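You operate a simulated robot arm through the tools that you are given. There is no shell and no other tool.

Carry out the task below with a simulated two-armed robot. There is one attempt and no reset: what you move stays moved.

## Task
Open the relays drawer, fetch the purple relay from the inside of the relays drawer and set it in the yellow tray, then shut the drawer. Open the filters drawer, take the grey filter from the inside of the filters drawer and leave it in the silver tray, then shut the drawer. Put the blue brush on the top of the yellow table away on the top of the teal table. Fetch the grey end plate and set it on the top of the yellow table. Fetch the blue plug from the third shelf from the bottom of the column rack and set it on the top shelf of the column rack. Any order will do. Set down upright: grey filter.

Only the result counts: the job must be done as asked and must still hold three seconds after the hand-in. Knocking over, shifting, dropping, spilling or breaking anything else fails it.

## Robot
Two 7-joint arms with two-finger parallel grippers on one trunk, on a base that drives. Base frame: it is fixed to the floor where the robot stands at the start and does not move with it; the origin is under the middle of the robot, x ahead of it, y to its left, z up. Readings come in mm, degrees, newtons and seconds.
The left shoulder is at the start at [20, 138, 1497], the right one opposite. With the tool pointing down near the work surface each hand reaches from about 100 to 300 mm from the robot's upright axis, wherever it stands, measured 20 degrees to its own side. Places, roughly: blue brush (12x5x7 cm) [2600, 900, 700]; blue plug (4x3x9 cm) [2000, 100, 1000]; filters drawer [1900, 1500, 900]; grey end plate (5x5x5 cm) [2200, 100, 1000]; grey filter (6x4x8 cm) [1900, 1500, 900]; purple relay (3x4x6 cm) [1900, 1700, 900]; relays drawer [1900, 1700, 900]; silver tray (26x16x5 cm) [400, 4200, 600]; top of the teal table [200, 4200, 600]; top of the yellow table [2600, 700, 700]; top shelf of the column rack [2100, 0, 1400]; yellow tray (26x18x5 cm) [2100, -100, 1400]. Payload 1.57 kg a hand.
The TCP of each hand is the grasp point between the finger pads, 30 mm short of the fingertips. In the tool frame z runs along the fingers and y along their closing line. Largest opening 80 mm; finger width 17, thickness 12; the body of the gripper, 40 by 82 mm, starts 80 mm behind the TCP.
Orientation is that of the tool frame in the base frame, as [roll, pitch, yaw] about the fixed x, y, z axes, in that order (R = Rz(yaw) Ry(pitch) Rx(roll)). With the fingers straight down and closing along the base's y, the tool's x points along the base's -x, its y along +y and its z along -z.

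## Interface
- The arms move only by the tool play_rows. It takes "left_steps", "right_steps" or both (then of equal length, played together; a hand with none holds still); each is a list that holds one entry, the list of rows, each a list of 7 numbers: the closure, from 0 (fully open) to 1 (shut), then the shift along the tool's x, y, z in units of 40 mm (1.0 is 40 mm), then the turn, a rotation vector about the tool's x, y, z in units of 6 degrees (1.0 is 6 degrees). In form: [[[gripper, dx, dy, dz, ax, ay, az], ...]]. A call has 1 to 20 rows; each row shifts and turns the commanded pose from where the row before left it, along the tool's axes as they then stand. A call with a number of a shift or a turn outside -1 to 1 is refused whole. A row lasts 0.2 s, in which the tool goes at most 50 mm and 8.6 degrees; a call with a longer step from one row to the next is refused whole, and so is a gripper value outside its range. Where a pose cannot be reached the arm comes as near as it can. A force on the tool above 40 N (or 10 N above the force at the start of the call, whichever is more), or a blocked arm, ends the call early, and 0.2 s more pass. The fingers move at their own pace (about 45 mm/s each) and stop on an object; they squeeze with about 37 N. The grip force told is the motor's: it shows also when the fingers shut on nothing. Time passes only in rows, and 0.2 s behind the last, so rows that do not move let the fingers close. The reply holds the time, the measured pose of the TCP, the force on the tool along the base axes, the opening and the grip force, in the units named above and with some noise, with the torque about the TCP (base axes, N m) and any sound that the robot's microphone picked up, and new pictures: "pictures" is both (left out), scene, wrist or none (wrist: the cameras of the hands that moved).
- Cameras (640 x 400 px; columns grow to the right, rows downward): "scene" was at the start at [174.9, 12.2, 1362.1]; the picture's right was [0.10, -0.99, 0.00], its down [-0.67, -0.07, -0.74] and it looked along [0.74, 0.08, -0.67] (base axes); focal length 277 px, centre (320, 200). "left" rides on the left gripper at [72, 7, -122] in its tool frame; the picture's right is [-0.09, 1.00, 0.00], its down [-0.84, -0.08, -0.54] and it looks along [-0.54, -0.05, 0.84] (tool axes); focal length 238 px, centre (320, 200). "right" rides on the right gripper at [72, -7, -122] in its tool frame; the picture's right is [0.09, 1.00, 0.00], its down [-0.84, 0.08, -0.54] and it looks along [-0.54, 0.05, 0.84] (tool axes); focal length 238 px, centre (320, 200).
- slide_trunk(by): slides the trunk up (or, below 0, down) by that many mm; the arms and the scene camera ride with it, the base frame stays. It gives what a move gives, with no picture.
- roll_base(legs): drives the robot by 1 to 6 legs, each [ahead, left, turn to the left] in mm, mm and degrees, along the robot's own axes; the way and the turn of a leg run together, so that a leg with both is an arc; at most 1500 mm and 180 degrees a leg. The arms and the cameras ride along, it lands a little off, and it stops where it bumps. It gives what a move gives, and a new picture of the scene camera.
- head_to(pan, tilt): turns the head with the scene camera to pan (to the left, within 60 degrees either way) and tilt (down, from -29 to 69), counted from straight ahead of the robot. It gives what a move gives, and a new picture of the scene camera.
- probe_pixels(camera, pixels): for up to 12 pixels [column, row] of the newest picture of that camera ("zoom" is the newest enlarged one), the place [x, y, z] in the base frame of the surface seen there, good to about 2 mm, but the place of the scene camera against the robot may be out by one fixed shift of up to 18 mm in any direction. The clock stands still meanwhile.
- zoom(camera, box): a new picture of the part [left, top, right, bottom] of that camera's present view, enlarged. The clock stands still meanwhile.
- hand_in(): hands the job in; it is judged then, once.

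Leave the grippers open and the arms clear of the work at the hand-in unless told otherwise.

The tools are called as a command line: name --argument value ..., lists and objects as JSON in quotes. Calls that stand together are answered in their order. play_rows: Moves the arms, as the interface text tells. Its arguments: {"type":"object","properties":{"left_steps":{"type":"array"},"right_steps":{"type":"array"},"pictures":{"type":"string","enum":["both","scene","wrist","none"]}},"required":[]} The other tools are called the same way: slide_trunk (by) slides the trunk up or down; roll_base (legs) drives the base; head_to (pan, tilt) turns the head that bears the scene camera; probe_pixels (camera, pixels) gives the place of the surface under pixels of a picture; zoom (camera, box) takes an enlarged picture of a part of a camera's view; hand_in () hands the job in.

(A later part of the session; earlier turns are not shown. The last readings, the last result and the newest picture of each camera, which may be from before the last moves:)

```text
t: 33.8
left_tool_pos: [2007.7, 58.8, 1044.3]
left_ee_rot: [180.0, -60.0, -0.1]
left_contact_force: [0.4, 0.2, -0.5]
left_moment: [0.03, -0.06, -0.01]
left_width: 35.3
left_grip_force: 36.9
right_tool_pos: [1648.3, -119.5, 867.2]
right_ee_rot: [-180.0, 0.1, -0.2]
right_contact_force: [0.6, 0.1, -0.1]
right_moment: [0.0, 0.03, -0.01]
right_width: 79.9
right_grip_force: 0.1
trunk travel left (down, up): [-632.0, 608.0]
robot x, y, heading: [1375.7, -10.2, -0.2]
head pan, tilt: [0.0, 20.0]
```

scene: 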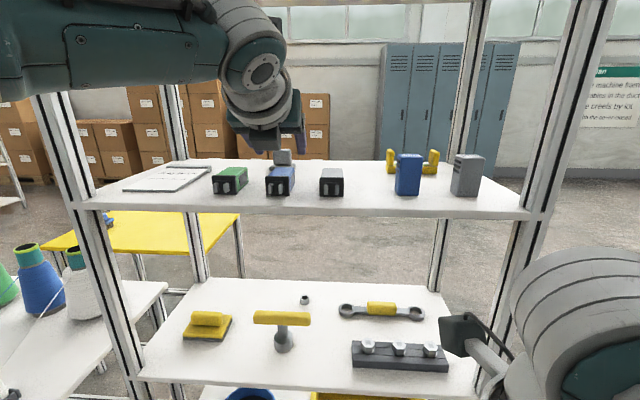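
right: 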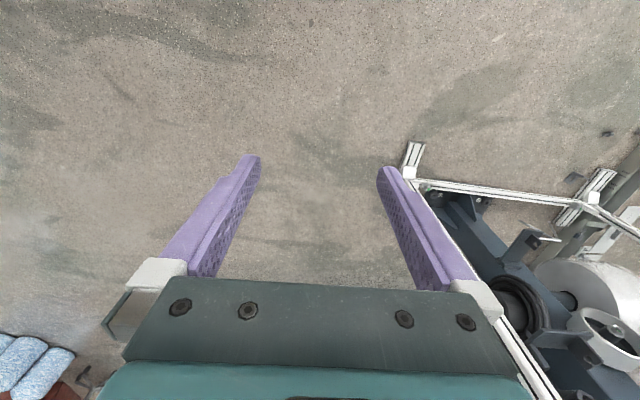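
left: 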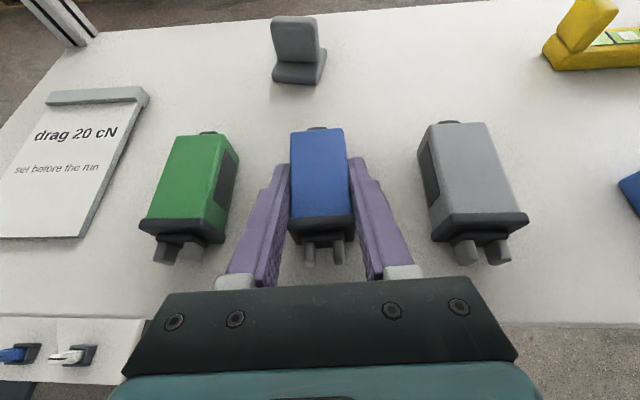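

Gripped (35 mm). I lift 40 mm with the trunk, back the base out 260 mm, then raise the trunk to look at the top shelf.

slide_trunk --by 40

roll_base --legs '[[-260, 0, 0]]'

slide_trunk --by 390

head_to --pan 0 --tilt 30

```text
t: 34.7
left_tool_pos: [2007.9, 58.2, 1085.0]
left_ee_rot: [-179.9, -59.8, -0.1]
left_contact_force: [-0.7, 1.2, -1.1]
left_moment: [-0.01, -0.02, -0.02]
left_width: 35.2
left_grip_force: 36.8
right_tool_pos: [1647.1, -120.7, 906.9]
right_ee_rot: [-180.0, 0.0, -0.1]
right_contact_force: [0.6, 0.2, 0.8]
right_moment: [-0.01, -0.01, 0.05]
right_width: 80.1
right_grip_force: 0.1
trunk travel left (down, up): [-672.0, 568.0]
robot x, y, heading: [1378.1, -7.1, -0.1]
head pan, tilt: [0.0, 20.0]
```

```text
t: 36.5
left_tool_pos: [1750.2, 58.8, 1084.4]
left_ee_rot: [-179.9, -60.0, 0.0]
left_contact_force: [-0.7, -0.6, -0.8]
left_moment: [0.0, 0.02, 0.04]
left_width: 35.5
left_grip_force: 36.4
right_tool_pos: [1391.3, -119.1, 906.0]
right_ee_rot: [180.0, 0.0, 0.0]
right_contact_force: [0.2, -0.3, 0.1]
right_moment: [-0.02, 0.0, 0.0]
right_width: 80.0
right_grip_force: 0.0
trunk travel left (down, up): [-672.0, 568.0]
robot x, y, heading: [1117.1, -6.4, -0.2]
head pan, tilt: [0.0, 20.0]
```

scene: 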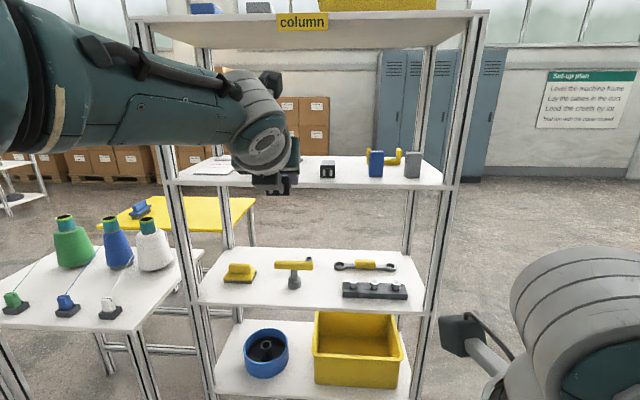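

```text
t: 40.3
left_tool_pos: [1751.5, 58.3, 1475.2]
left_ee_rot: [179.9, -60.0, 0.0]
left_contact_force: [0.6, 0.2, -0.2]
left_moment: [-0.01, 0.02, -0.02]
left_width: 35.4
left_grip_force: 37.7
right_tool_pos: [1392.9, -120.9, 1295.5]
right_ee_rot: [180.0, 0.0, 0.0]
right_contact_force: [0.9, -0.2, 0.5]
right_moment: [0.0, 0.04, 0.01]
right_width: 79.7
right_grip_force: 0.1
trunk travel left (down, up): [-1062.0, 178.0]
robot x, y, heading: [1121.6, -3.2, -0.0]
head pan, tilt: [0.0, 20.0]
```

```text
t: 41.0
left_tool_pos: [1750.5, 58.3, 1474.6]
left_ee_rot: [179.9, -60.1, -0.1]
left_contact_force: [-0.1, 0.3, -1.4]
left_moment: [0.02, 0.01, 0.01]
left_width: 35.4
left_grip_force: 37.3
right_tool_pos: [1393.5, -120.0, 1297.1]
right_ee_rot: [-180.0, 0.1, -0.1]
right_contact_force: [0.0, -0.5, 0.6]
right_moment: [-0.01, -0.03, -0.01]
right_width: 80.0
right_grip_force: 0.1
trunk travel left (down, up): [-1062.0, 178.0]
robot x, y, heading: [1120.1, -3.8, 0.1]
head pan, tilt: [0.0, 30.0]
```

scene: 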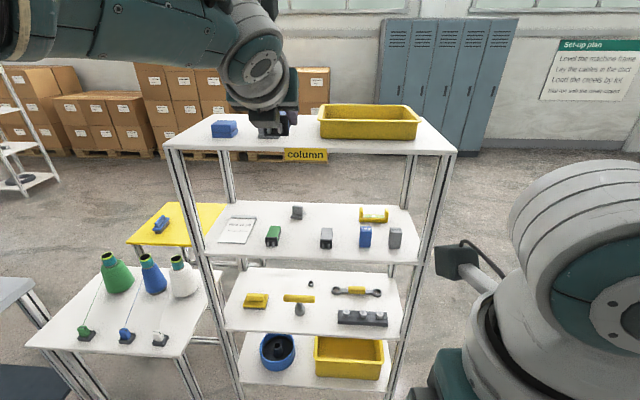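

zoom --camera "left" --box '[0, 0, 640, 400]'

probe_pixels --camera "scene" --pixels '[[212, 133], [237, 133], [225, 122], [318, 137], [320, 120], [324, 105], [414, 137], [420, 120], [200, 145], [300, 143], [230, 142], [440, 140]]'

```text
1.00 times, centred on (320, 200) of left (not enlarged: the box is as wide or as high as the picture)
```

zoom: 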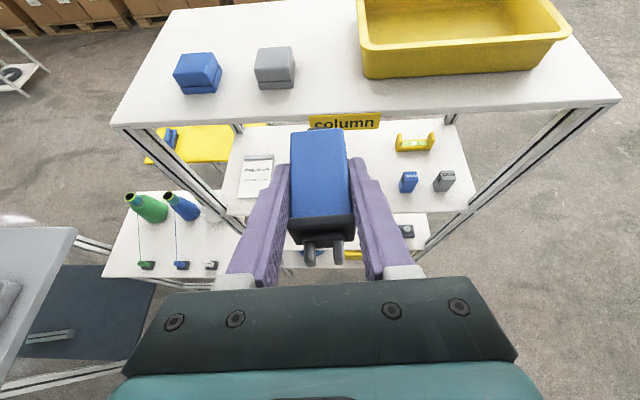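

```text
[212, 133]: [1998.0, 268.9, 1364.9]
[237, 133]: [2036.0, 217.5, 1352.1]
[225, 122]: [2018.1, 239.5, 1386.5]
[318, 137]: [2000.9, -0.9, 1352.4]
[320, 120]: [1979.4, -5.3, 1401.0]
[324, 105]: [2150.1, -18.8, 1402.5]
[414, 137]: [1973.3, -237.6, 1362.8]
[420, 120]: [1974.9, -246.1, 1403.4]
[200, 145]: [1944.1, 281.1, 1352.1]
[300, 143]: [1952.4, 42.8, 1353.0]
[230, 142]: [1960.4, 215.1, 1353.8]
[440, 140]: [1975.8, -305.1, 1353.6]
```

probe_pixels --camera "left" --pixels '[[190, 90], [218, 80], [180, 65], [262, 84], [294, 82], [290, 50], [365, 75], [360, 40], [330, 60], [330, 30], [320, 105], [360, 20]]'

```text
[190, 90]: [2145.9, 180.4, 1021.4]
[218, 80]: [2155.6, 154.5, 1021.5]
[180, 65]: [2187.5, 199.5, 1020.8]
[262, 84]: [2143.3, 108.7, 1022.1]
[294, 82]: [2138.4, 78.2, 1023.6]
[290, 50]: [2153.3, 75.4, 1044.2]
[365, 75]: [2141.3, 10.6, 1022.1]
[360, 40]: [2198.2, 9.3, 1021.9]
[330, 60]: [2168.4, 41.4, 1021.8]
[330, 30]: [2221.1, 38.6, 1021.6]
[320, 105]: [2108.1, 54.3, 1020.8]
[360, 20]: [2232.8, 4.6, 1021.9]
```

probe_pixels --camera "zoom" --pixels '[[190, 90], [218, 80], [180, 65], [262, 84], [294, 82], [290, 50], [365, 75], [360, 40], [330, 60], [330, 30], [320, 105], [360, 20]]'

```text
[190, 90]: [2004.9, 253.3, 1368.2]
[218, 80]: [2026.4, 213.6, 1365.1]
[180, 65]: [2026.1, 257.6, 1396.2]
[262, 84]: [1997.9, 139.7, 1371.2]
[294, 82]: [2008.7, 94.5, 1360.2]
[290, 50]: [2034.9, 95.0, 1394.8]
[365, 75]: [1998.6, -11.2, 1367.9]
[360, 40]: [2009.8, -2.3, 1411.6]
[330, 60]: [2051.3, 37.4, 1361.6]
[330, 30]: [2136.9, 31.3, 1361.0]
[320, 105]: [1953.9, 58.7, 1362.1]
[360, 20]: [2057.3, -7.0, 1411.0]
```

Top shelf surface z≈1361.5; the free gap lies between the grey box (edge y≈93) and the tray rim (y≈0). I shift the hand to y≈47 and drive 228 forward above it.

play_rows --left_steps '[[[1, 0, 0.28, 0, 0, 0, 0], [1, 0, 0, 0, 0, 0, 0]]]' --pictures "none"

roll_base --legs '[[228, 0, 0]]'

zoom --camera "left" --box '[0, 0, 640, 400]'

```text
t: 41.6
left_tool_pos: [1747.1, 49.1, 1474.2]
left_ee_rot: [-179.9, -60.0, -0.1]
left_contact_force: [0.5, 0.3, -1.2]
left_moment: [-0.03, 0.02, -0.04]
left_width: 35.6
left_grip_force: 36.9
left hand out of reach, approached as far as the arm can: row 1
right_tool_pos: [1391.8, -121.2, 1296.7]
right_ee_rot: [-179.9, 0.0, 0.1]
right_contact_force: [-0.1, -0.2, -1.1]
right_moment: [0.01, -0.02, 0.0]
right_width: 79.9
right_grip_force: 0.0
trunk travel left (down, up): [-1062.0, 178.0]
robot x, y, heading: [1120.3, -7.0, 0.3]
head pan, tilt: [0.0, 30.0]
```

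```text
t: 43.3
left_tool_pos: [1978.3, 48.3, 1475.8]
left_ee_rot: [180.0, -59.9, -0.1]
left_contact_force: [-0.9, -0.5, -0.5]
left_moment: [0.01, -0.01, 0.01]
left_width: 35.5
left_grip_force: 37.1
right_tool_pos: [1622.7, -120.3, 1297.4]
right_ee_rot: [180.0, 0.0, 0.0]
right_contact_force: [-0.2, -0.6, 0.0]
right_moment: [-0.02, 0.01, 0.0]
right_width: 80.3
right_grip_force: 0.0
trunk travel left (down, up): [-1062.0, 178.0]
robot x, y, heading: [1352.4, -7.7, -0.4]
head pan, tilt: [0.0, 30.0]
```

scene: 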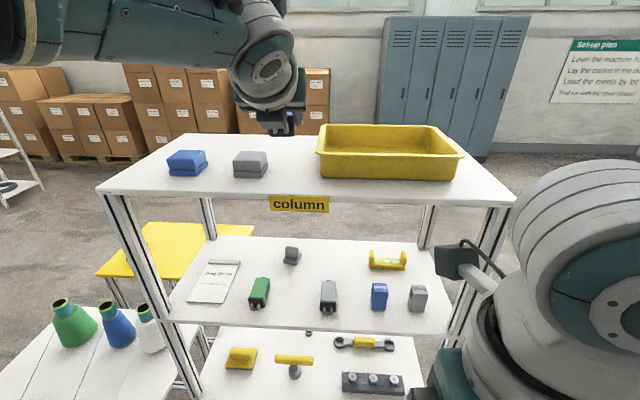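

```text
1.00 times, centred on (320, 200) of left (not enlarged: the box is as wide or as high as the picture)
```

zoom: 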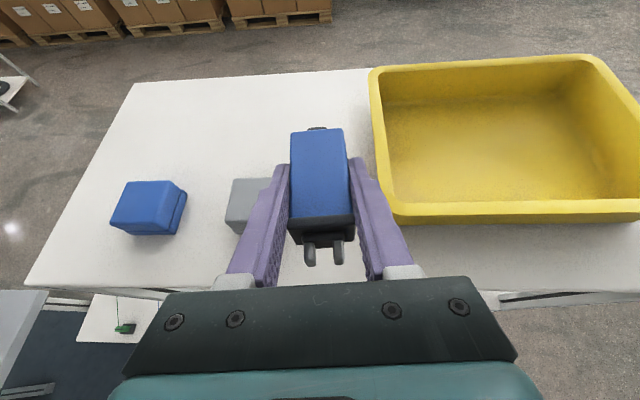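

probe_pixels --camera "zoom" --pixels '[[398, 218], [385, 150], [374, 80], [265, 185], [240, 182], [300, 265], [320, 275]]'

```text
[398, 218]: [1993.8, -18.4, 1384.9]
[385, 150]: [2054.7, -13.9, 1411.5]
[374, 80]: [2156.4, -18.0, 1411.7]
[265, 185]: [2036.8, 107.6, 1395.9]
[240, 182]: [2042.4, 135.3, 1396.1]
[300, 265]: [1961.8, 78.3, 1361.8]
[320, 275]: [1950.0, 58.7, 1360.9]
```

The hand hangs over the gap. I lower the trunk 88 mm so that the plug is just above the top shelf.

slide_trunk --by -88

zoom --camera "left" --box '[160, 100, 480, 300]'

```text
t: 44.6
left_tool_pos: [1977.8, 48.5, 1386.4]
left_ee_rot: [-179.9, -59.9, -0.1]
left_contact_force: [0.2, 0.6, -0.2]
left_moment: [-0.04, 0.01, 0.0]
left_width: 35.5
left_grip_force: 37.1
right_tool_pos: [1623.6, -121.3, 1208.8]
right_ee_rot: [-179.9, 0.0, -0.1]
right_contact_force: [-0.8, -0.4, -0.3]
right_moment: [-0.01, -0.02, 0.03]
right_width: 80.2
right_grip_force: 0.1
trunk travel left (down, up): [-974.0, 266.0]
robot x, y, heading: [1348.4, -8.5, 0.1]
head pan, tilt: [0.0, 30.0]
```

```text
2.00 times, centred on (320, 200) of left
```

zoom: 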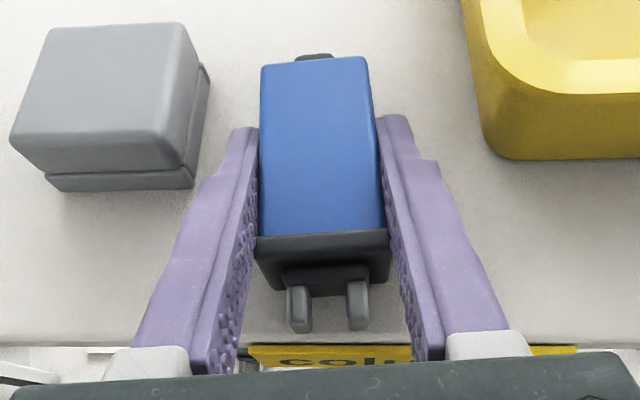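

Clearances to the grey box and tray look good. I lower 1.5 mm and open to about 54 mm.

play_rows --left_steps '[[[1, -0.035, 0, 0.02, 0, 0, 0], [0.32, 0, 0, 0, 0, 0, 0], [0.32, 0, 0, 0, 0, 0, 0], [0.32, 0, 0, 0, 0, 0, 0]]]' --pictures "wrist"

```text
t: 45.6
left_tool_pos: [1978.0, 48.7, 1385.6]
left_ee_rot: [-180.0, -59.8, 0.0]
left_contact_force: [0.7, -0.5, -1.1]
left_moment: [0.03, -0.01, -0.01]
left_width: 54.5
left_grip_force: 0.1
right_tool_pos: [1622.6, -119.2, 1208.1]
right_ee_rot: [180.0, 0.0, -0.1]
right_contact_force: [0.7, -0.9, -1.0]
right_moment: [0.01, 0.01, -0.01]
right_width: 79.8
right_grip_force: 0.1
trunk travel left (down, up): [-974.0, 266.0]
robot x, y, heading: [1349.5, -6.8, -0.1]
head pan, tilt: [0.0, 30.0]
```

left: 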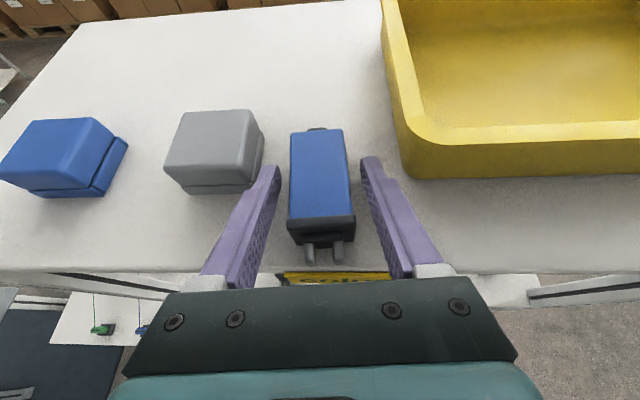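

Released; the plug stands on the top shelf. I raise 60 mm, back out 260 mm, then lower to third-shelf level for the grey end plate.

slide_trunk --by 60

roll_base --legs '[[-260, 0, 0]]'

zoom --camera "scene" --box '[150, 80, 470, 280]'

```text
t: 46.6
left_tool_pos: [1978.9, 49.3, 1444.6]
left_ee_rot: [179.9, -60.0, 0.0]
left_contact_force: [0.9, -0.2, -0.1]
left_moment: [0.01, -0.01, -0.01]
left_width: 54.6
left_grip_force: 0.0
right_tool_pos: [1623.1, -119.6, 1269.4]
right_ee_rot: [-180.0, 0.1, -0.1]
right_contact_force: [0.0, 0.5, -0.3]
right_moment: [-0.01, -0.02, 0.01]
right_width: 80.0
right_grip_force: 0.0
trunk travel left (down, up): [-1034.0, 206.0]
robot x, y, heading: [1346.2, -9.7, -0.2]
head pan, tilt: [0.0, 30.0]
```

```text
t: 48.4
left_tool_pos: [1722.3, 46.8, 1445.3]
left_ee_rot: [-179.9, -60.0, -0.3]
left_contact_force: [-0.1, -0.1, 0.2]
left_moment: [-0.01, -0.03, -0.03]
left_width: 54.3
left_grip_force: 0.0
right_tool_pos: [1366.3, -120.8, 1268.8]
right_ee_rot: [-179.9, -0.1, -0.3]
right_contact_force: [0.3, 0.3, 0.6]
right_moment: [-0.01, 0.02, -0.05]
right_width: 80.1
right_grip_force: 0.1
trunk travel left (down, up): [-1034.0, 206.0]
robot x, y, heading: [1089.0, -6.4, -0.4]
head pan, tilt: [0.0, 30.0]
```

scene: 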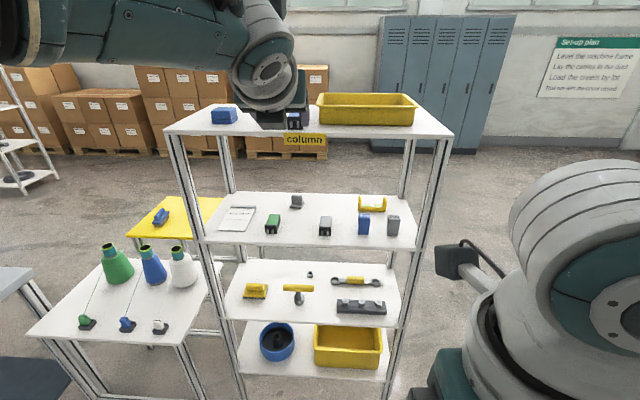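

```text
2.00 times, centred on (310, 180) of scene
```

zoom: 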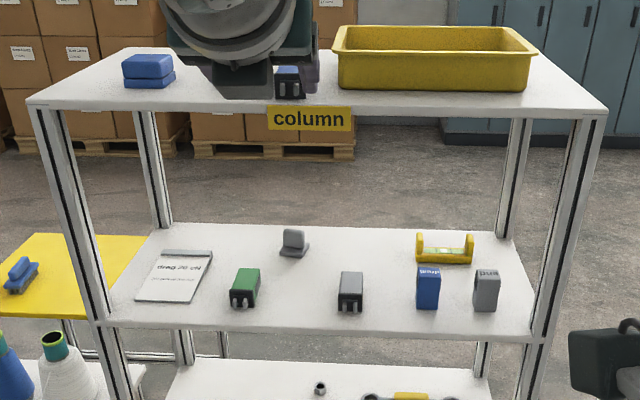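

The plug sits well on the top shelf. I lower the trunk 420 mm and then re-aim the left hand (tilt to 20° below horizontal, y≈73, z≈1090).

slide_trunk --by -420

play_rows --left_steps '[[[0.15, 0, -0.3, -0.5, 0, 0, 0], [0.15, 0.4, -0.3, -0.5, 0, 1, 0], [0.15, 0.8, 0, 0, 0, 0.667, 0], [0.15, 0.8, 0, 0, 0, 0, 0], [0.15, 0, 0, 0, 0, 0, 0]]]' --pictures "wrist"

```text
refused: -420 is not a number from -400 to 400
```

```text
t: 49.6
left_tool_pos: [1718.9, 69.8, 1538.4]
left_ee_rot: [-180.0, -70.0, -0.4]
left_contact_force: [-0.5, 0.9, 0.6]
left_moment: [0.04, 0.0, 0.0]
left_width: 68.1
left_grip_force: 0.0
right_tool_pos: [1365.4, -121.5, 1269.1]
right_ee_rot: [-179.9, -0.1, -0.3]
right_contact_force: [-0.6, -0.2, -0.9]
right_moment: [0.02, -0.02, 0.01]
right_width: 80.2
right_grip_force: 0.0
trunk travel left (down, up): [-1034.0, 206.0]
robot x, y, heading: [1089.6, -7.5, -0.3]
head pan, tilt: [0.0, 30.0]
```

left: 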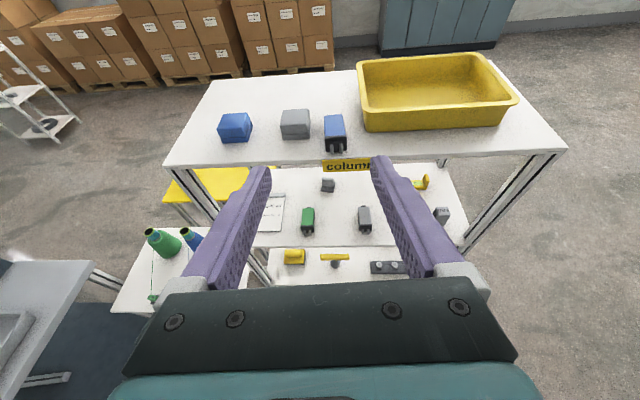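

The slide was refused for size; I lower in two steps (−400, −45).

slide_trunk --by -400

slide_trunk --by -48

roll_base --legs '[[280, 0, 0.3]]'

zoom --camera "left" --box '[0, 0, 640, 400]'

```text
t: 53.5
left_tool_pos: [1718.8, 71.1, 1138.0]
left_ee_rot: [179.9, -70.0, -0.3]
left_contact_force: [0.3, 0.2, -0.1]
left_moment: [-0.03, 0.03, 0.0]
left_width: 67.9
left_grip_force: 0.1
right_tool_pos: [1366.1, -121.3, 868.4]
right_ee_rot: [-179.9, 0.0, -0.3]
right_contact_force: [-0.2, 0.9, -0.1]
right_moment: [0.0, -0.03, 0.01]
right_width: 79.8
right_grip_force: 0.1
trunk travel left (down, up): [-634.0, 606.0]
robot x, y, heading: [1091.9, -9.3, -0.2]
head pan, tilt: [0.0, 30.0]
```

```text
t: 54.4
left_tool_pos: [1720.5, 70.2, 1090.9]
left_ee_rot: [180.0, -69.9, -0.3]
left_contact_force: [-0.6, 0.3, 1.2]
left_moment: [0.05, 0.01, 0.06]
left_width: 68.1
left_grip_force: 0.0
right_tool_pos: [1366.0, -121.1, 820.3]
right_ee_rot: [-180.0, 0.1, -0.3]
right_contact_force: [-0.2, 0.0, -0.3]
right_moment: [-0.02, 0.0, 0.01]
right_width: 79.8
right_grip_force: 0.0
trunk travel left (down, up): [-586.0, 654.0]
robot x, y, heading: [1093.6, -8.4, -0.0]
head pan, tilt: [0.0, 30.0]
```

```text
t: 56.3
left_tool_pos: [2003.0, 71.7, 1089.2]
left_ee_rot: [180.0, -70.0, 0.0]
left_contact_force: [-0.1, 0.1, -0.1]
left_moment: [-0.03, 0.0, 0.02]
left_width: 68.2
left_grip_force: 0.0
right_tool_pos: [1648.9, -120.9, 820.8]
right_ee_rot: [-180.0, 0.1, 0.0]
right_contact_force: [0.5, 0.2, 0.0]
right_moment: [-0.01, -0.01, -0.03]
right_width: 79.9
right_grip_force: 0.0
trunk travel left (down, up): [-586.0, 654.0]
robot x, y, heading: [1377.2, -7.3, 0.1]
head pan, tilt: [0.0, 30.0]
```

scene: 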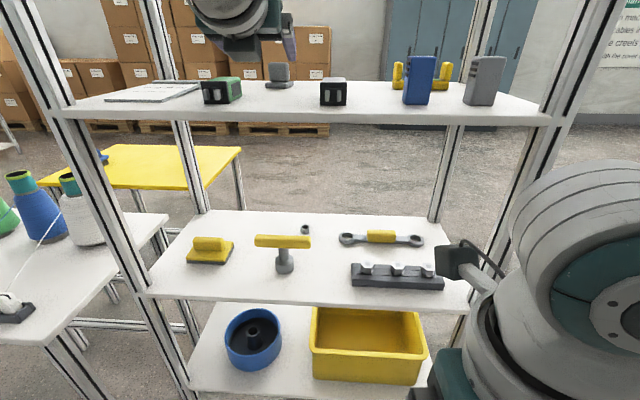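

```text
1.00 times, centred on (320, 200) of left (not enlarged: the box is as wide or as high as the picture)
```

zoom: 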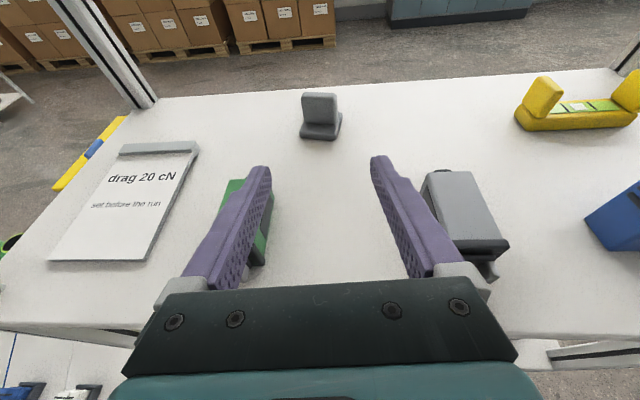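

I probe the end plate (px ~320,115) in this left view.

probe_pixels --camera "zoom" --pixels '[[320, 96], [306, 100], [335, 100], [320, 118], [302, 134], [320, 138], [337, 130], [341, 118], [306, 118], [334, 118], [305, 96], [336, 94]]'

zoom --camera "left" --box '[270, 70, 370, 160]'

```text
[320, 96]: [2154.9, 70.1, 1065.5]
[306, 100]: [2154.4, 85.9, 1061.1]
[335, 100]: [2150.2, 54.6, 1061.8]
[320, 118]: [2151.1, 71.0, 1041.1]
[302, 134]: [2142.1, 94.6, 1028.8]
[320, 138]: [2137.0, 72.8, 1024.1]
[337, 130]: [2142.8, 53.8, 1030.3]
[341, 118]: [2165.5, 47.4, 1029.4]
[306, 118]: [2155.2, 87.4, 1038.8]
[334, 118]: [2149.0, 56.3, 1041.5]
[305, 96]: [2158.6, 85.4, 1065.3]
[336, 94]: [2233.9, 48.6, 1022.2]
```

```text
4.44 times, centred on (320, 115) of left
```

zoom: 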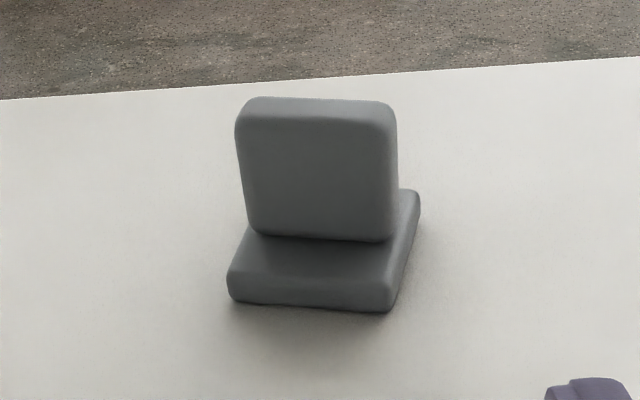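

The end plate's upright is 36 mm wide (y 53–89) at x≈2152, yawed about −7.5°, with a wider foot below z 1031. I yaw the left tool to match and pull the right hand back 100 mm for clearance to the rack.

play_rows --left_steps '[[[0.15, 0, 0, 0, -0.59, 0, 0.215], [0.15, 0, 0, 0, -0.59, 0, 0.215], [0.15, 0, 0, 0, 0, 0, 0]]]' --right_steps '[[[0, -0.85, 0, 0, 0, 0, 0], [0, -0.85, 0, 0, 0, 0, 0], [0, -0.85, 0, 0, 0, 0, 0]]]' --pictures "wrist"

```text
t: 57.1
left_tool_pos: [2002.9, 72.4, 1090.9]
left_ee_rot: [180.0, -69.9, -7.6]
left_contact_force: [-0.1, -0.6, -0.4]
left_moment: [-0.01, 0.03, -0.02]
left_width: 67.8
left_grip_force: 0.1
right_tool_pos: [1546.1, -118.0, 821.8]
right_ee_rot: [-180.0, 0.1, -0.2]
right_contact_force: [-0.2, -0.5, 0.4]
right_moment: [-0.04, 0.0, 0.01]
right_width: 79.9
right_grip_force: 0.0
trunk travel left (down, up): [-586.0, 654.0]
robot x, y, heading: [1373.9, -11.9, 0.1]
head pan, tilt: [0.0, 30.0]
```

right: 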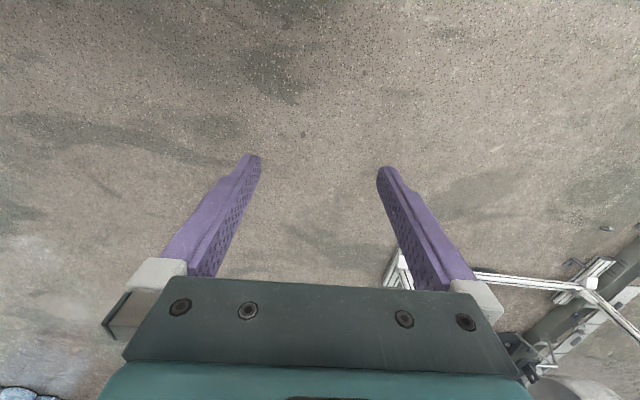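
left: 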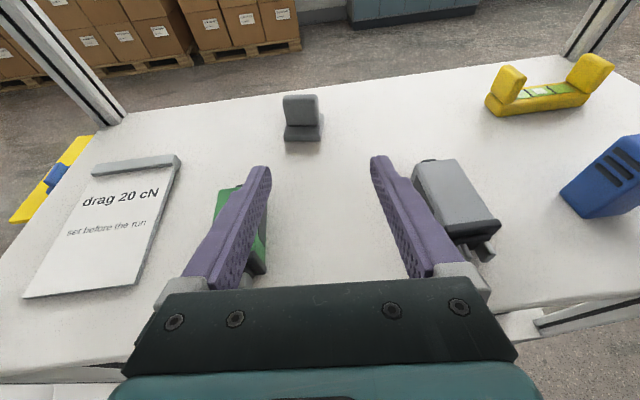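

I drive 112 mm forward (TCP to x≈2115, just short of the plate, z still 1090).

roll_base --legs '[[112, 0, 0]]'

zoom --camera "left" --box '[0, 0, 640, 400]'

```text
t: 58.3
left_tool_pos: [2113.7, 72.5, 1090.0]
left_ee_rot: [-180.0, -69.9, -7.5]
left_contact_force: [-0.5, 0.5, -0.5]
left_moment: [0.04, 0.0, -0.02]
left_width: 68.2
left_grip_force: 0.1
right_tool_pos: [1657.8, -119.3, 822.5]
right_ee_rot: [-179.9, 0.0, 0.0]
right_contact_force: [0.4, -0.4, 0.2]
right_moment: [0.0, 0.04, 0.02]
right_width: 80.1
right_grip_force: 0.2
trunk travel left (down, up): [-586.0, 654.0]
robot x, y, heading: [1484.4, -10.7, -0.1]
head pan, tilt: [0.0, 30.0]
```

scene: 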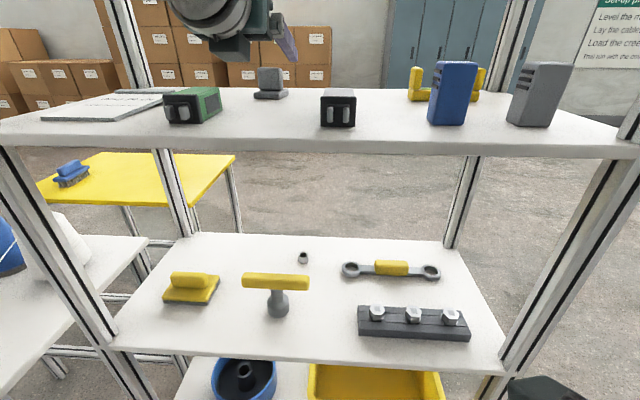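

```text
1.00 times, centred on (320, 200) of left (not enlarged: the box is as wide or as high as the picture)
```

zoom: 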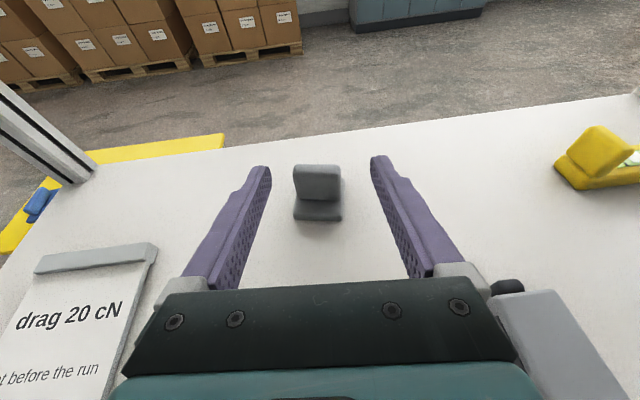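

The plate is between the fingers' lines. I move forward 26 and down 35 to TCP ≈ (2140, 72, 1055).

play_rows --left_steps '[[[0.15, -0.3, -0.045, 0.457, 0, 0, 0], [0.15, -0.3, -0.045, 0.457, 0, 0, 0], [0.15, 0, 0, 0, 0, 0, 0]]]' --pictures "wrist"

probe_pixels --camera "left" --pixels '[[320, 200], [318, 230], [318, 180], [300, 200], [335, 200]]'

```text
t: 59.1
left_tool_pos: [2138.3, 74.2, 1054.9]
left_ee_rot: [-179.9, -69.9, -7.6]
left_contact_force: [-0.3, 0.6, 0.3]
left_moment: [-0.01, -0.02, -0.02]
left_width: 68.2
left_grip_force: 0.2
right_tool_pos: [1658.4, -119.0, 820.4]
right_ee_rot: [180.0, -0.1, 0.0]
right_contact_force: [-0.7, -0.3, -0.6]
right_moment: [0.0, 0.0, 0.02]
right_width: 79.9
right_grip_force: 0.1
trunk travel left (down, up): [-586.0, 654.0]
robot x, y, heading: [1488.2, -8.3, 0.0]
head pan, tilt: [0.0, 30.0]
```

left: 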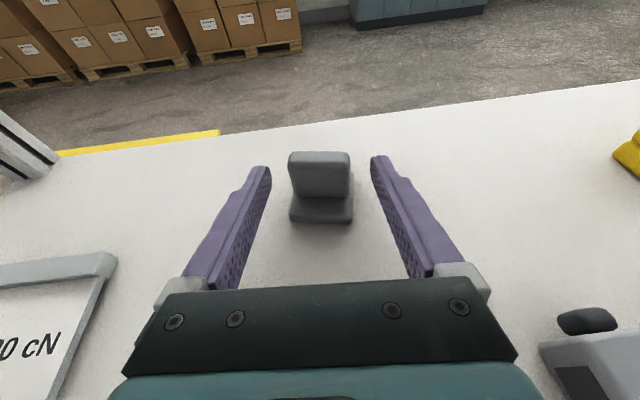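

```text
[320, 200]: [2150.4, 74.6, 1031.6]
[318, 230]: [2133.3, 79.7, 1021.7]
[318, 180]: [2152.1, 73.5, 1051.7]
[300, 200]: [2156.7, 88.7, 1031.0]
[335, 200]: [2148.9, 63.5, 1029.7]
```

The plate's upright is centred. Close.

play_rows --left_steps '[[[1, 0, 0, 0, 0, 0, 0], [1, 0, 0, 0, 0, 0, 0], [1, 0, 0, 0, 0, 0, 0], [1, 0, 0, 0, 0, 0, 0], [1, 0, 0, 0, 0, 0, 0]]]' --pictures "wrist"

```text
t: 60.3
left_tool_pos: [2140.3, 74.2, 1054.9]
left_ee_rot: [180.0, -69.9, -7.4]
left_contact_force: [0.2, -0.6, 0.7]
left_moment: [-0.03, 0.01, -0.01]
left_width: 39.7
left_grip_force: 37.0
right_tool_pos: [1659.0, -119.8, 820.8]
right_ee_rot: [-180.0, 0.0, -0.1]
right_contact_force: [-0.3, -0.2, 0.1]
right_moment: [0.0, -0.01, 0.01]
right_width: 79.9
right_grip_force: 0.1
trunk travel left (down, up): [-586.0, 654.0]
robot x, y, heading: [1485.8, -8.3, -0.2]
head pan, tilt: [0.0, 30.0]
```

left: 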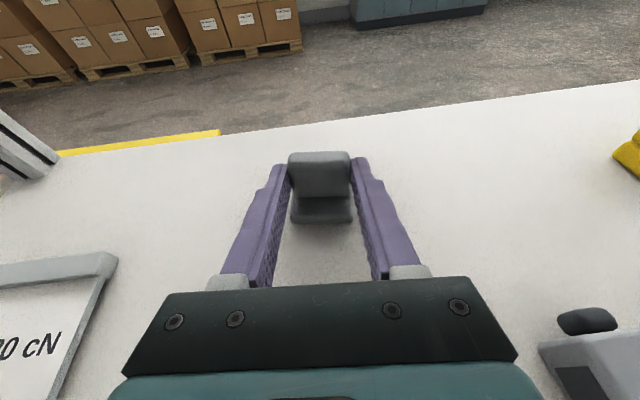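

Gripped at 39.7 mm. I lift 60 mm and back out 400 mm.

slide_trunk --by 60

zoom --camera "left" --box '[160, 100, 480, 300]'

roll_base --legs '[[-400, 0, 0]]'

```text
t: 61.3
left_tool_pos: [2139.2, 73.8, 1114.7]
left_ee_rot: [180.0, -70.0, -7.5]
left_contact_force: [0.0, 0.1, 0.1]
left_moment: [-0.02, 0.0, -0.03]
left_width: 39.4
left_grip_force: 36.5
right_tool_pos: [1658.2, -118.8, 882.2]
right_ee_rot: [180.0, 0.1, 0.1]
right_contact_force: [0.0, 0.2, 0.4]
right_moment: [0.0, -0.02, 0.03]
right_width: 80.0
right_grip_force: 0.1
trunk travel left (down, up): [-646.0, 594.0]
robot x, y, heading: [1488.0, -8.4, 0.1]
head pan, tilt: [0.0, 30.0]
```

```text
2.00 times, centred on (320, 200) of left
```

zoom: 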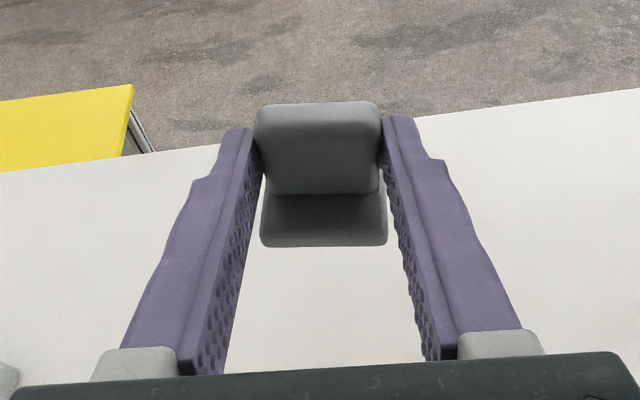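

```text
t: 63.8
left_tool_pos: [1738.2, 73.3, 1115.0]
left_ee_rot: [-180.0, -69.9, -7.6]
left_contact_force: [0.7, 0.2, -0.3]
left_moment: [0.0, 0.03, -0.04]
left_width: 39.1
left_grip_force: 37.2
right_tool_pos: [1257.5, -119.6, 881.4]
right_ee_rot: [-180.0, 0.0, 0.1]
right_contact_force: [-0.3, 0.1, 0.0]
right_moment: [0.02, -0.02, -0.03]
right_width: 80.2
right_grip_force: 0.1
trunk travel left (down, up): [-646.0, 594.0]
robot x, y, heading: [1082.1, -7.9, 0.0]
head pan, tilt: [0.0, 30.0]
```

scene: 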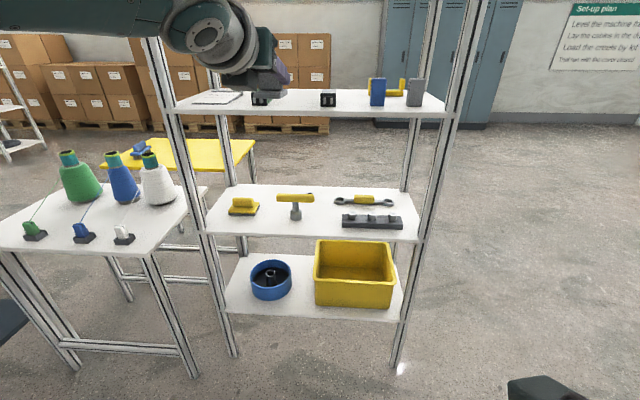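

The end plate is held well. I raise the trunk for an overview and pan left toward the tables.

slide_trunk --by 380

head_to --pan 35 --tilt 25

```text
t: 67.5
left_tool_pos: [1740.1, 76.2, 1494.8]
left_ee_rot: [180.0, -70.0, -7.3]
left_contact_force: [-0.6, 0.0, -0.7]
left_moment: [0.01, 0.04, 0.01]
left_width: 38.7
left_grip_force: 36.9
right_tool_pos: [1257.5, -119.3, 1261.4]
right_ee_rot: [179.9, 0.0, 0.1]
right_contact_force: [0.3, -0.8, -0.2]
right_moment: [-0.01, 0.04, -0.01]
right_width: 80.2
right_grip_force: 0.0
trunk travel left (down, up): [-1026.0, 214.0]
robot x, y, heading: [1088.9, -11.7, 0.1]
head pan, tilt: [0.0, 30.0]
```

```text
t: 68.5
left_tool_pos: [1738.8, 75.6, 1495.7]
left_ee_rot: [180.0, -69.9, -7.5]
left_contact_force: [-0.6, -0.3, -0.3]
left_moment: [-0.01, 0.0, -0.02]
left_width: 38.8
left_grip_force: 37.2
right_tool_pos: [1256.5, -120.1, 1261.8]
right_ee_rot: [179.9, 0.0, 0.1]
right_contact_force: [-0.3, -0.1, 0.2]
right_moment: [-0.01, 0.05, -0.04]
right_width: 80.0
right_grip_force: 0.1
trunk travel left (down, up): [-1026.0, 214.0]
robot x, y, heading: [1087.1, -9.2, -0.1]
head pan, tilt: [35.0, 25.0]
```

scene: 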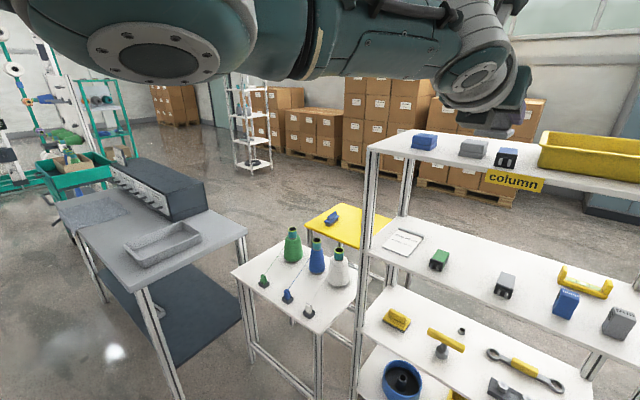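

probe_pixels --camera "scene" --pixels '[[60, 202], [243, 229], [145, 285], [208, 210], [200, 195], [112, 170], [333, 205], [308, 223], [357, 245], [234, 272], [318, 328], [330, 214]]'

probe_pixels --camera "scene" --pixels '[[110, 165], [170, 212], [120, 178], [140, 192], [160, 208], [165, 240], [360, 230], [362, 215], [290, 240], [345, 205], [285, 340], [340, 345]]'

```text
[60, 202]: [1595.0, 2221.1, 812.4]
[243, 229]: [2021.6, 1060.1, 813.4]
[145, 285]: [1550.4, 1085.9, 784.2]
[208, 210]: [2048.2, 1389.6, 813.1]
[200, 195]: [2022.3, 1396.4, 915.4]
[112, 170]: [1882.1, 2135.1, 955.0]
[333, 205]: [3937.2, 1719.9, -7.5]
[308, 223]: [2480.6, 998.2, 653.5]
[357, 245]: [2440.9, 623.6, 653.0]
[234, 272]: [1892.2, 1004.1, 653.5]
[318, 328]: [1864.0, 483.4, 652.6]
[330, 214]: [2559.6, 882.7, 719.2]
```

```text
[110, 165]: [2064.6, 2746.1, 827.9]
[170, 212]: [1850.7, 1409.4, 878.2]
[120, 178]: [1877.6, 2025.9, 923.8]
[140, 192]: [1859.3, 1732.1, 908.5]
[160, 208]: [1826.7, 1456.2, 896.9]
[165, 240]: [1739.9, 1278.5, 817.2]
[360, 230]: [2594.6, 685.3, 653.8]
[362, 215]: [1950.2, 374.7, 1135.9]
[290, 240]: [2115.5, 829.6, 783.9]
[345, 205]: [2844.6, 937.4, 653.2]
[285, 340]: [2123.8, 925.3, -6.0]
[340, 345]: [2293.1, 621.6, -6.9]
```

Map so far: bench with the drawer cabinet faces −x at y 1400–2070; yellow table x≈2440–2900, y≈400–1000, brush near (2565, 883). The best access is from its +y side, reached behind the rack. I retract the left arm 200 mm and look right to check the corridor.

play_rows --left_steps '[[[1, -0.342, 0, -0.93, 0, 0, 0], [1, -0.342, 0, -0.93, 0, 0, 0], [1, -0.342, 0, -0.93, 0, 0, 0], [1, -0.342, 0, -0.93, 0, 0, 0], [1, -0.342, 0, -0.93, 0, 0, 0]]]' --pictures "none"

head_to --pan -40 --tilt 25

```text
t: 69.7
left_tool_pos: [1542.1, 102.6, 1494.7]
left_ee_rot: [-180.0, -69.9, -7.4]
left_contact_force: [1.0, 0.7, -0.1]
left_moment: [0.03, 0.0, 0.05]
left_width: 39.2
left_grip_force: 36.9
right_tool_pos: [1257.6, -119.9, 1262.4]
right_ee_rot: [-179.9, -0.1, 0.1]
right_contact_force: [0.6, -0.8, 0.3]
right_moment: [-0.01, 0.0, 0.01]
right_width: 79.8
right_grip_force: 0.0
trunk travel left (down, up): [-1026.0, 214.0]
robot x, y, heading: [1085.3, -10.6, 0.1]
head pan, tilt: [35.0, 25.0]
```

```text
t: 71.2
left_tool_pos: [1542.8, 101.8, 1495.1]
left_ee_rot: [-180.0, -69.9, -7.6]
left_contact_force: [0.3, -0.7, 0.0]
left_moment: [0.02, 0.0, -0.04]
left_width: 38.7
left_grip_force: 37.0
right_tool_pos: [1256.2, -119.0, 1262.4]
right_ee_rot: [-179.9, 0.1, 0.1]
right_contact_force: [0.6, -1.1, -0.1]
right_moment: [-0.01, 0.02, -0.04]
right_width: 80.0
right_grip_force: 0.1
trunk travel left (down, up): [-1026.0, 214.0]
robot x, y, heading: [1085.3, -7.3, -0.1]
head pan, tilt: [-40.0, 25.0]
```

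scene: 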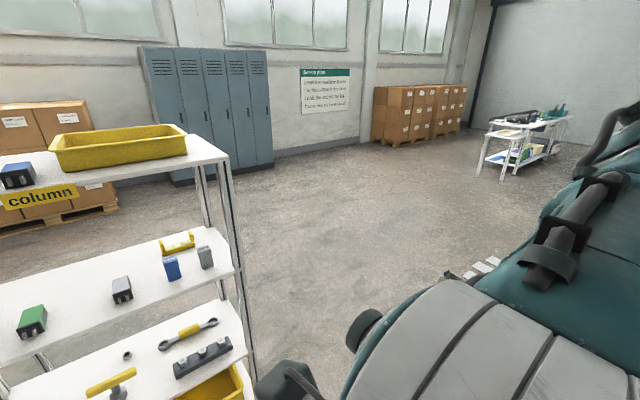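

probe_pixels --camera "scene" --pixels '[[487, 262], [470, 275], [350, 200], [250, 168], [175, 182], [115, 205], [40, 228], [10, 235], [300, 300], [400, 250]]'

```text
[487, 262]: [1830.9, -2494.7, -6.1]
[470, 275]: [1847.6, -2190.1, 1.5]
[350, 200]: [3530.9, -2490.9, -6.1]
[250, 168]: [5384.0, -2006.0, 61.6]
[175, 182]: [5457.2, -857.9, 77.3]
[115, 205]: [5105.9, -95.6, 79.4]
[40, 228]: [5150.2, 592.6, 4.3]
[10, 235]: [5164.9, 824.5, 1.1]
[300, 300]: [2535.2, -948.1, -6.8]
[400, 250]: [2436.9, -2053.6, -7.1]
```

Behind the rack the floor is open to x≈5000. I drive around the rack's right side: diagonal, then ahead past the rack.

roll_base --legs '[[350, -950, 0], [1500, 0, 0], [600, 0, 0], [0, 0, 90]]'

head_to --pan 40 --tilt 20

```text
t: 90.4
left_tool_pos: [3478.3, -498.9, 1493.7]
left_ee_rot: [-180.0, -69.9, 80.0]
left_contact_force: [1.1, 0.9, -0.7]
left_moment: [0.02, 0.03, 0.0]
left_width: 38.7
left_grip_force: 37.4
right_tool_pos: [3687.0, -792.9, 1260.8]
right_ee_rot: [-180.0, 0.0, 87.7]
right_contact_force: [-0.6, -0.1, 0.5]
right_moment: [0.03, 0.01, -0.05]
right_width: 79.7
right_grip_force: 0.0
trunk travel left (down, up): [-1026.0, 214.0]
robot x, y, heading: [3572.4, -962.3, 87.5]
head pan, tilt: [-40.0, 25.0]
```

scene: 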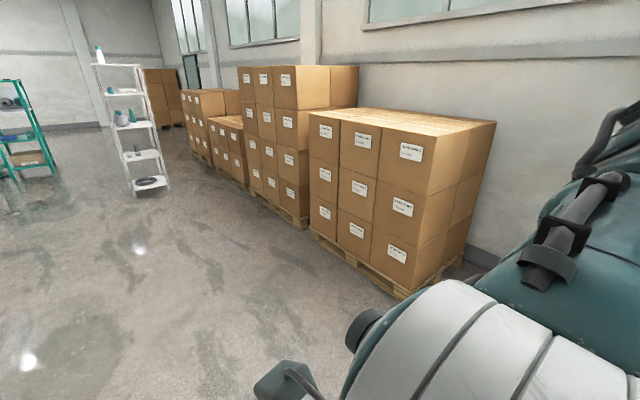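

```text
t: 91.9
left_tool_pos: [3479.3, -498.4, 1494.1]
left_ee_rot: [179.9, -69.9, 80.0]
left_contact_force: [-0.4, -0.3, -0.6]
left_moment: [-0.01, 0.03, -0.02]
left_width: 38.8
left_grip_force: 36.9
right_tool_pos: [3687.7, -792.9, 1261.5]
right_ee_rot: [-179.9, 0.0, 87.6]
right_contact_force: [0.9, 0.5, -0.6]
right_moment: [0.01, 0.02, -0.01]
right_width: 79.8
right_grip_force: 0.0
trunk travel left (down, up): [-1026.0, 214.0]
robot x, y, heading: [3567.0, -958.5, 87.6]
head pan, tilt: [40.0, 20.0]
```

scene: 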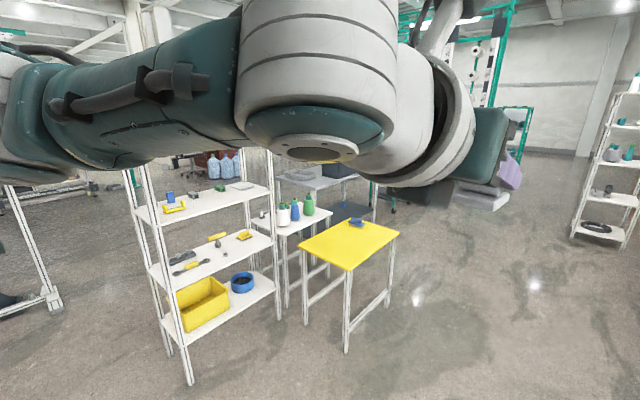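

probe_pixels --camera "scene" --pixels '[[347, 267], [396, 233], [301, 243], [356, 223], [345, 346], [388, 305], [306, 322], [185, 380], [420, 200], [480, 195]]'

zoom --camera "scene" --box '[240, 170, 540, 360]'

```text
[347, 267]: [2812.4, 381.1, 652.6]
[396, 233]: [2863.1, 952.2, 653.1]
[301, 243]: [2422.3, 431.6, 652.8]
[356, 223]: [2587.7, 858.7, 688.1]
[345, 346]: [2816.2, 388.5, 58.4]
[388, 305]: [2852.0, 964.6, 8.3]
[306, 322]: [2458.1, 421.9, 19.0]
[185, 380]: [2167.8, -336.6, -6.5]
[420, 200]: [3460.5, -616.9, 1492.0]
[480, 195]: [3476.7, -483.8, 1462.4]
```

```text
2.11 times, centred on (390, 265) of scene
```

zoom: 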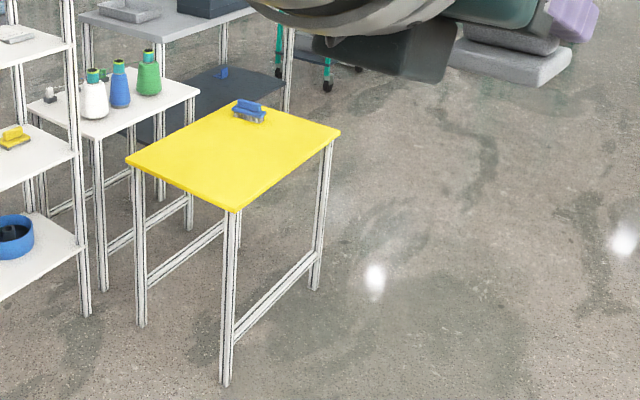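

Yellow table corners: (2422,432), (2812,381), (2863,952), (2480,998). I drive to its +y side and turn to face −y.

roll_base --legs '[[0, 0, 2.4], [1500, 0, 0], [1000, 0, 0], [0, 0, 180]]'

head_to --pan -30 --tilt 25

```text
t: 111.8
left_tool_pos: [3629.4, 1096.0, 1494.4]
left_ee_rot: [180.0, -69.9, -96.6]
left_contact_force: [0.0, 0.6, -1.0]
left_moment: [0.01, 0.0, -0.01]
left_width: 38.7
left_grip_force: 36.6
right_tool_pos: [3404.1, 1377.9, 1262.7]
right_ee_rot: [-179.9, 0.0, -89.2]
right_contact_force: [-0.1, 0.7, 0.0]
right_moment: [0.02, 0.0, 0.01]
right_width: 80.1
right_grip_force: 0.0
trunk travel left (down, up): [-1026.0, 214.0]
robot x, y, heading: [3513.4, 1552.3, -89.2]
head pan, tilt: [40.0, 20.0]
```

scene: 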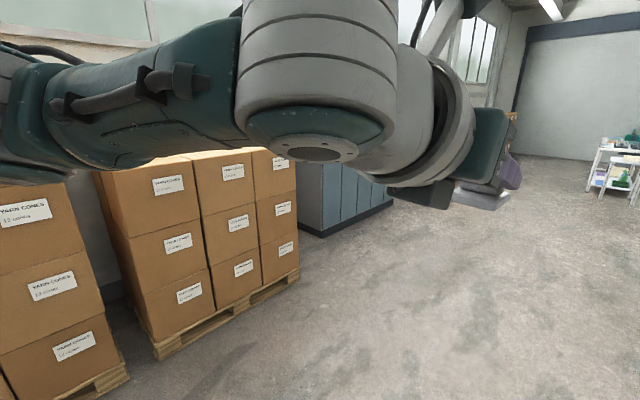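

```text
t: 113.2
left_tool_pos: [3629.9, 1095.7, 1493.6]
left_ee_rot: [-180.0, -69.9, -96.8]
left_contact_force: [0.3, 0.7, -0.6]
left_moment: [0.0, 0.0, 0.01]
left_width: 38.6
left_grip_force: 36.6
right_tool_pos: [3403.9, 1378.4, 1261.6]
right_ee_rot: [180.0, 0.0, -89.1]
right_contact_force: [0.7, -0.7, -0.4]
right_moment: [0.02, 0.02, 0.0]
right_width: 80.0
right_grip_force: 0.1
trunk travel left (down, up): [-1026.0, 214.0]
robot x, y, heading: [3512.8, 1553.4, -89.2]
head pan, tilt: [-30.0, 25.0]
```

scene: 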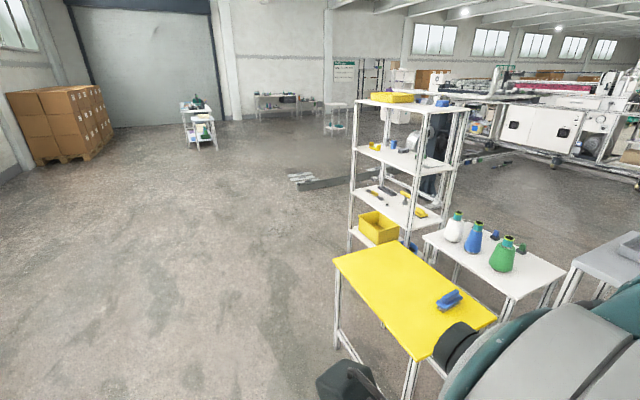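

I strafe right 863 mm to x≈2650, in front of the yellow table's +y side.

roll_base --legs '[[0, -863, -0.8]]'

head_to --pan 0 --tilt 45

```text
t: 117.8
left_tool_pos: [2743.9, 1095.1, 1494.6]
left_ee_rot: [180.0, -69.8, -98.9]
left_contact_force: [-0.8, -1.1, -0.7]
left_moment: [-0.01, 0.0, -0.03]
left_width: 38.5
left_grip_force: 37.1
right_tool_pos: [2530.2, 1386.6, 1260.7]
right_ee_rot: [-180.0, 0.0, -91.4]
right_contact_force: [0.1, -0.3, -0.4]
right_moment: [-0.01, -0.01, 0.0]
right_width: 79.9
right_grip_force: 0.1
trunk travel left (down, up): [-1026.0, 214.0]
robot x, y, heading: [2645.9, 1555.3, -91.4]
head pan, tilt: [-30.0, 25.0]
```

scene: 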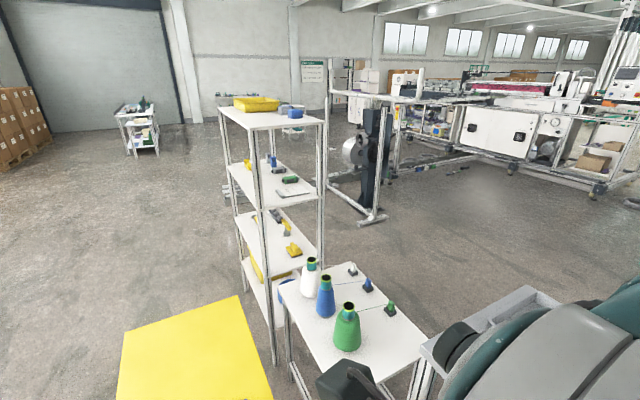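

```text
t: 118.8
left_tool_pos: [2744.5, 1095.1, 1494.7]
left_ee_rot: [179.9, -70.0, -98.8]
left_contact_force: [-0.8, -0.4, -0.4]
left_moment: [-0.02, 0.02, 0.03]
left_width: 38.9
left_grip_force: 36.9
right_tool_pos: [2530.3, 1388.3, 1262.1]
right_ee_rot: [180.0, 0.0, -91.4]
right_contact_force: [0.2, 0.8, -1.0]
right_moment: [0.0, 0.01, 0.0]
right_width: 79.9
right_grip_force: 0.1
trunk travel left (down, up): [-1026.0, 214.0]
robot x, y, heading: [2643.2, 1554.9, -91.4]
head pan, tilt: [0.0, 45.0]
```

scene: 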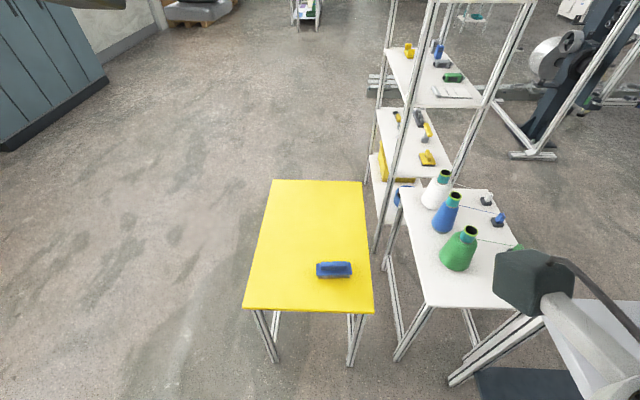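

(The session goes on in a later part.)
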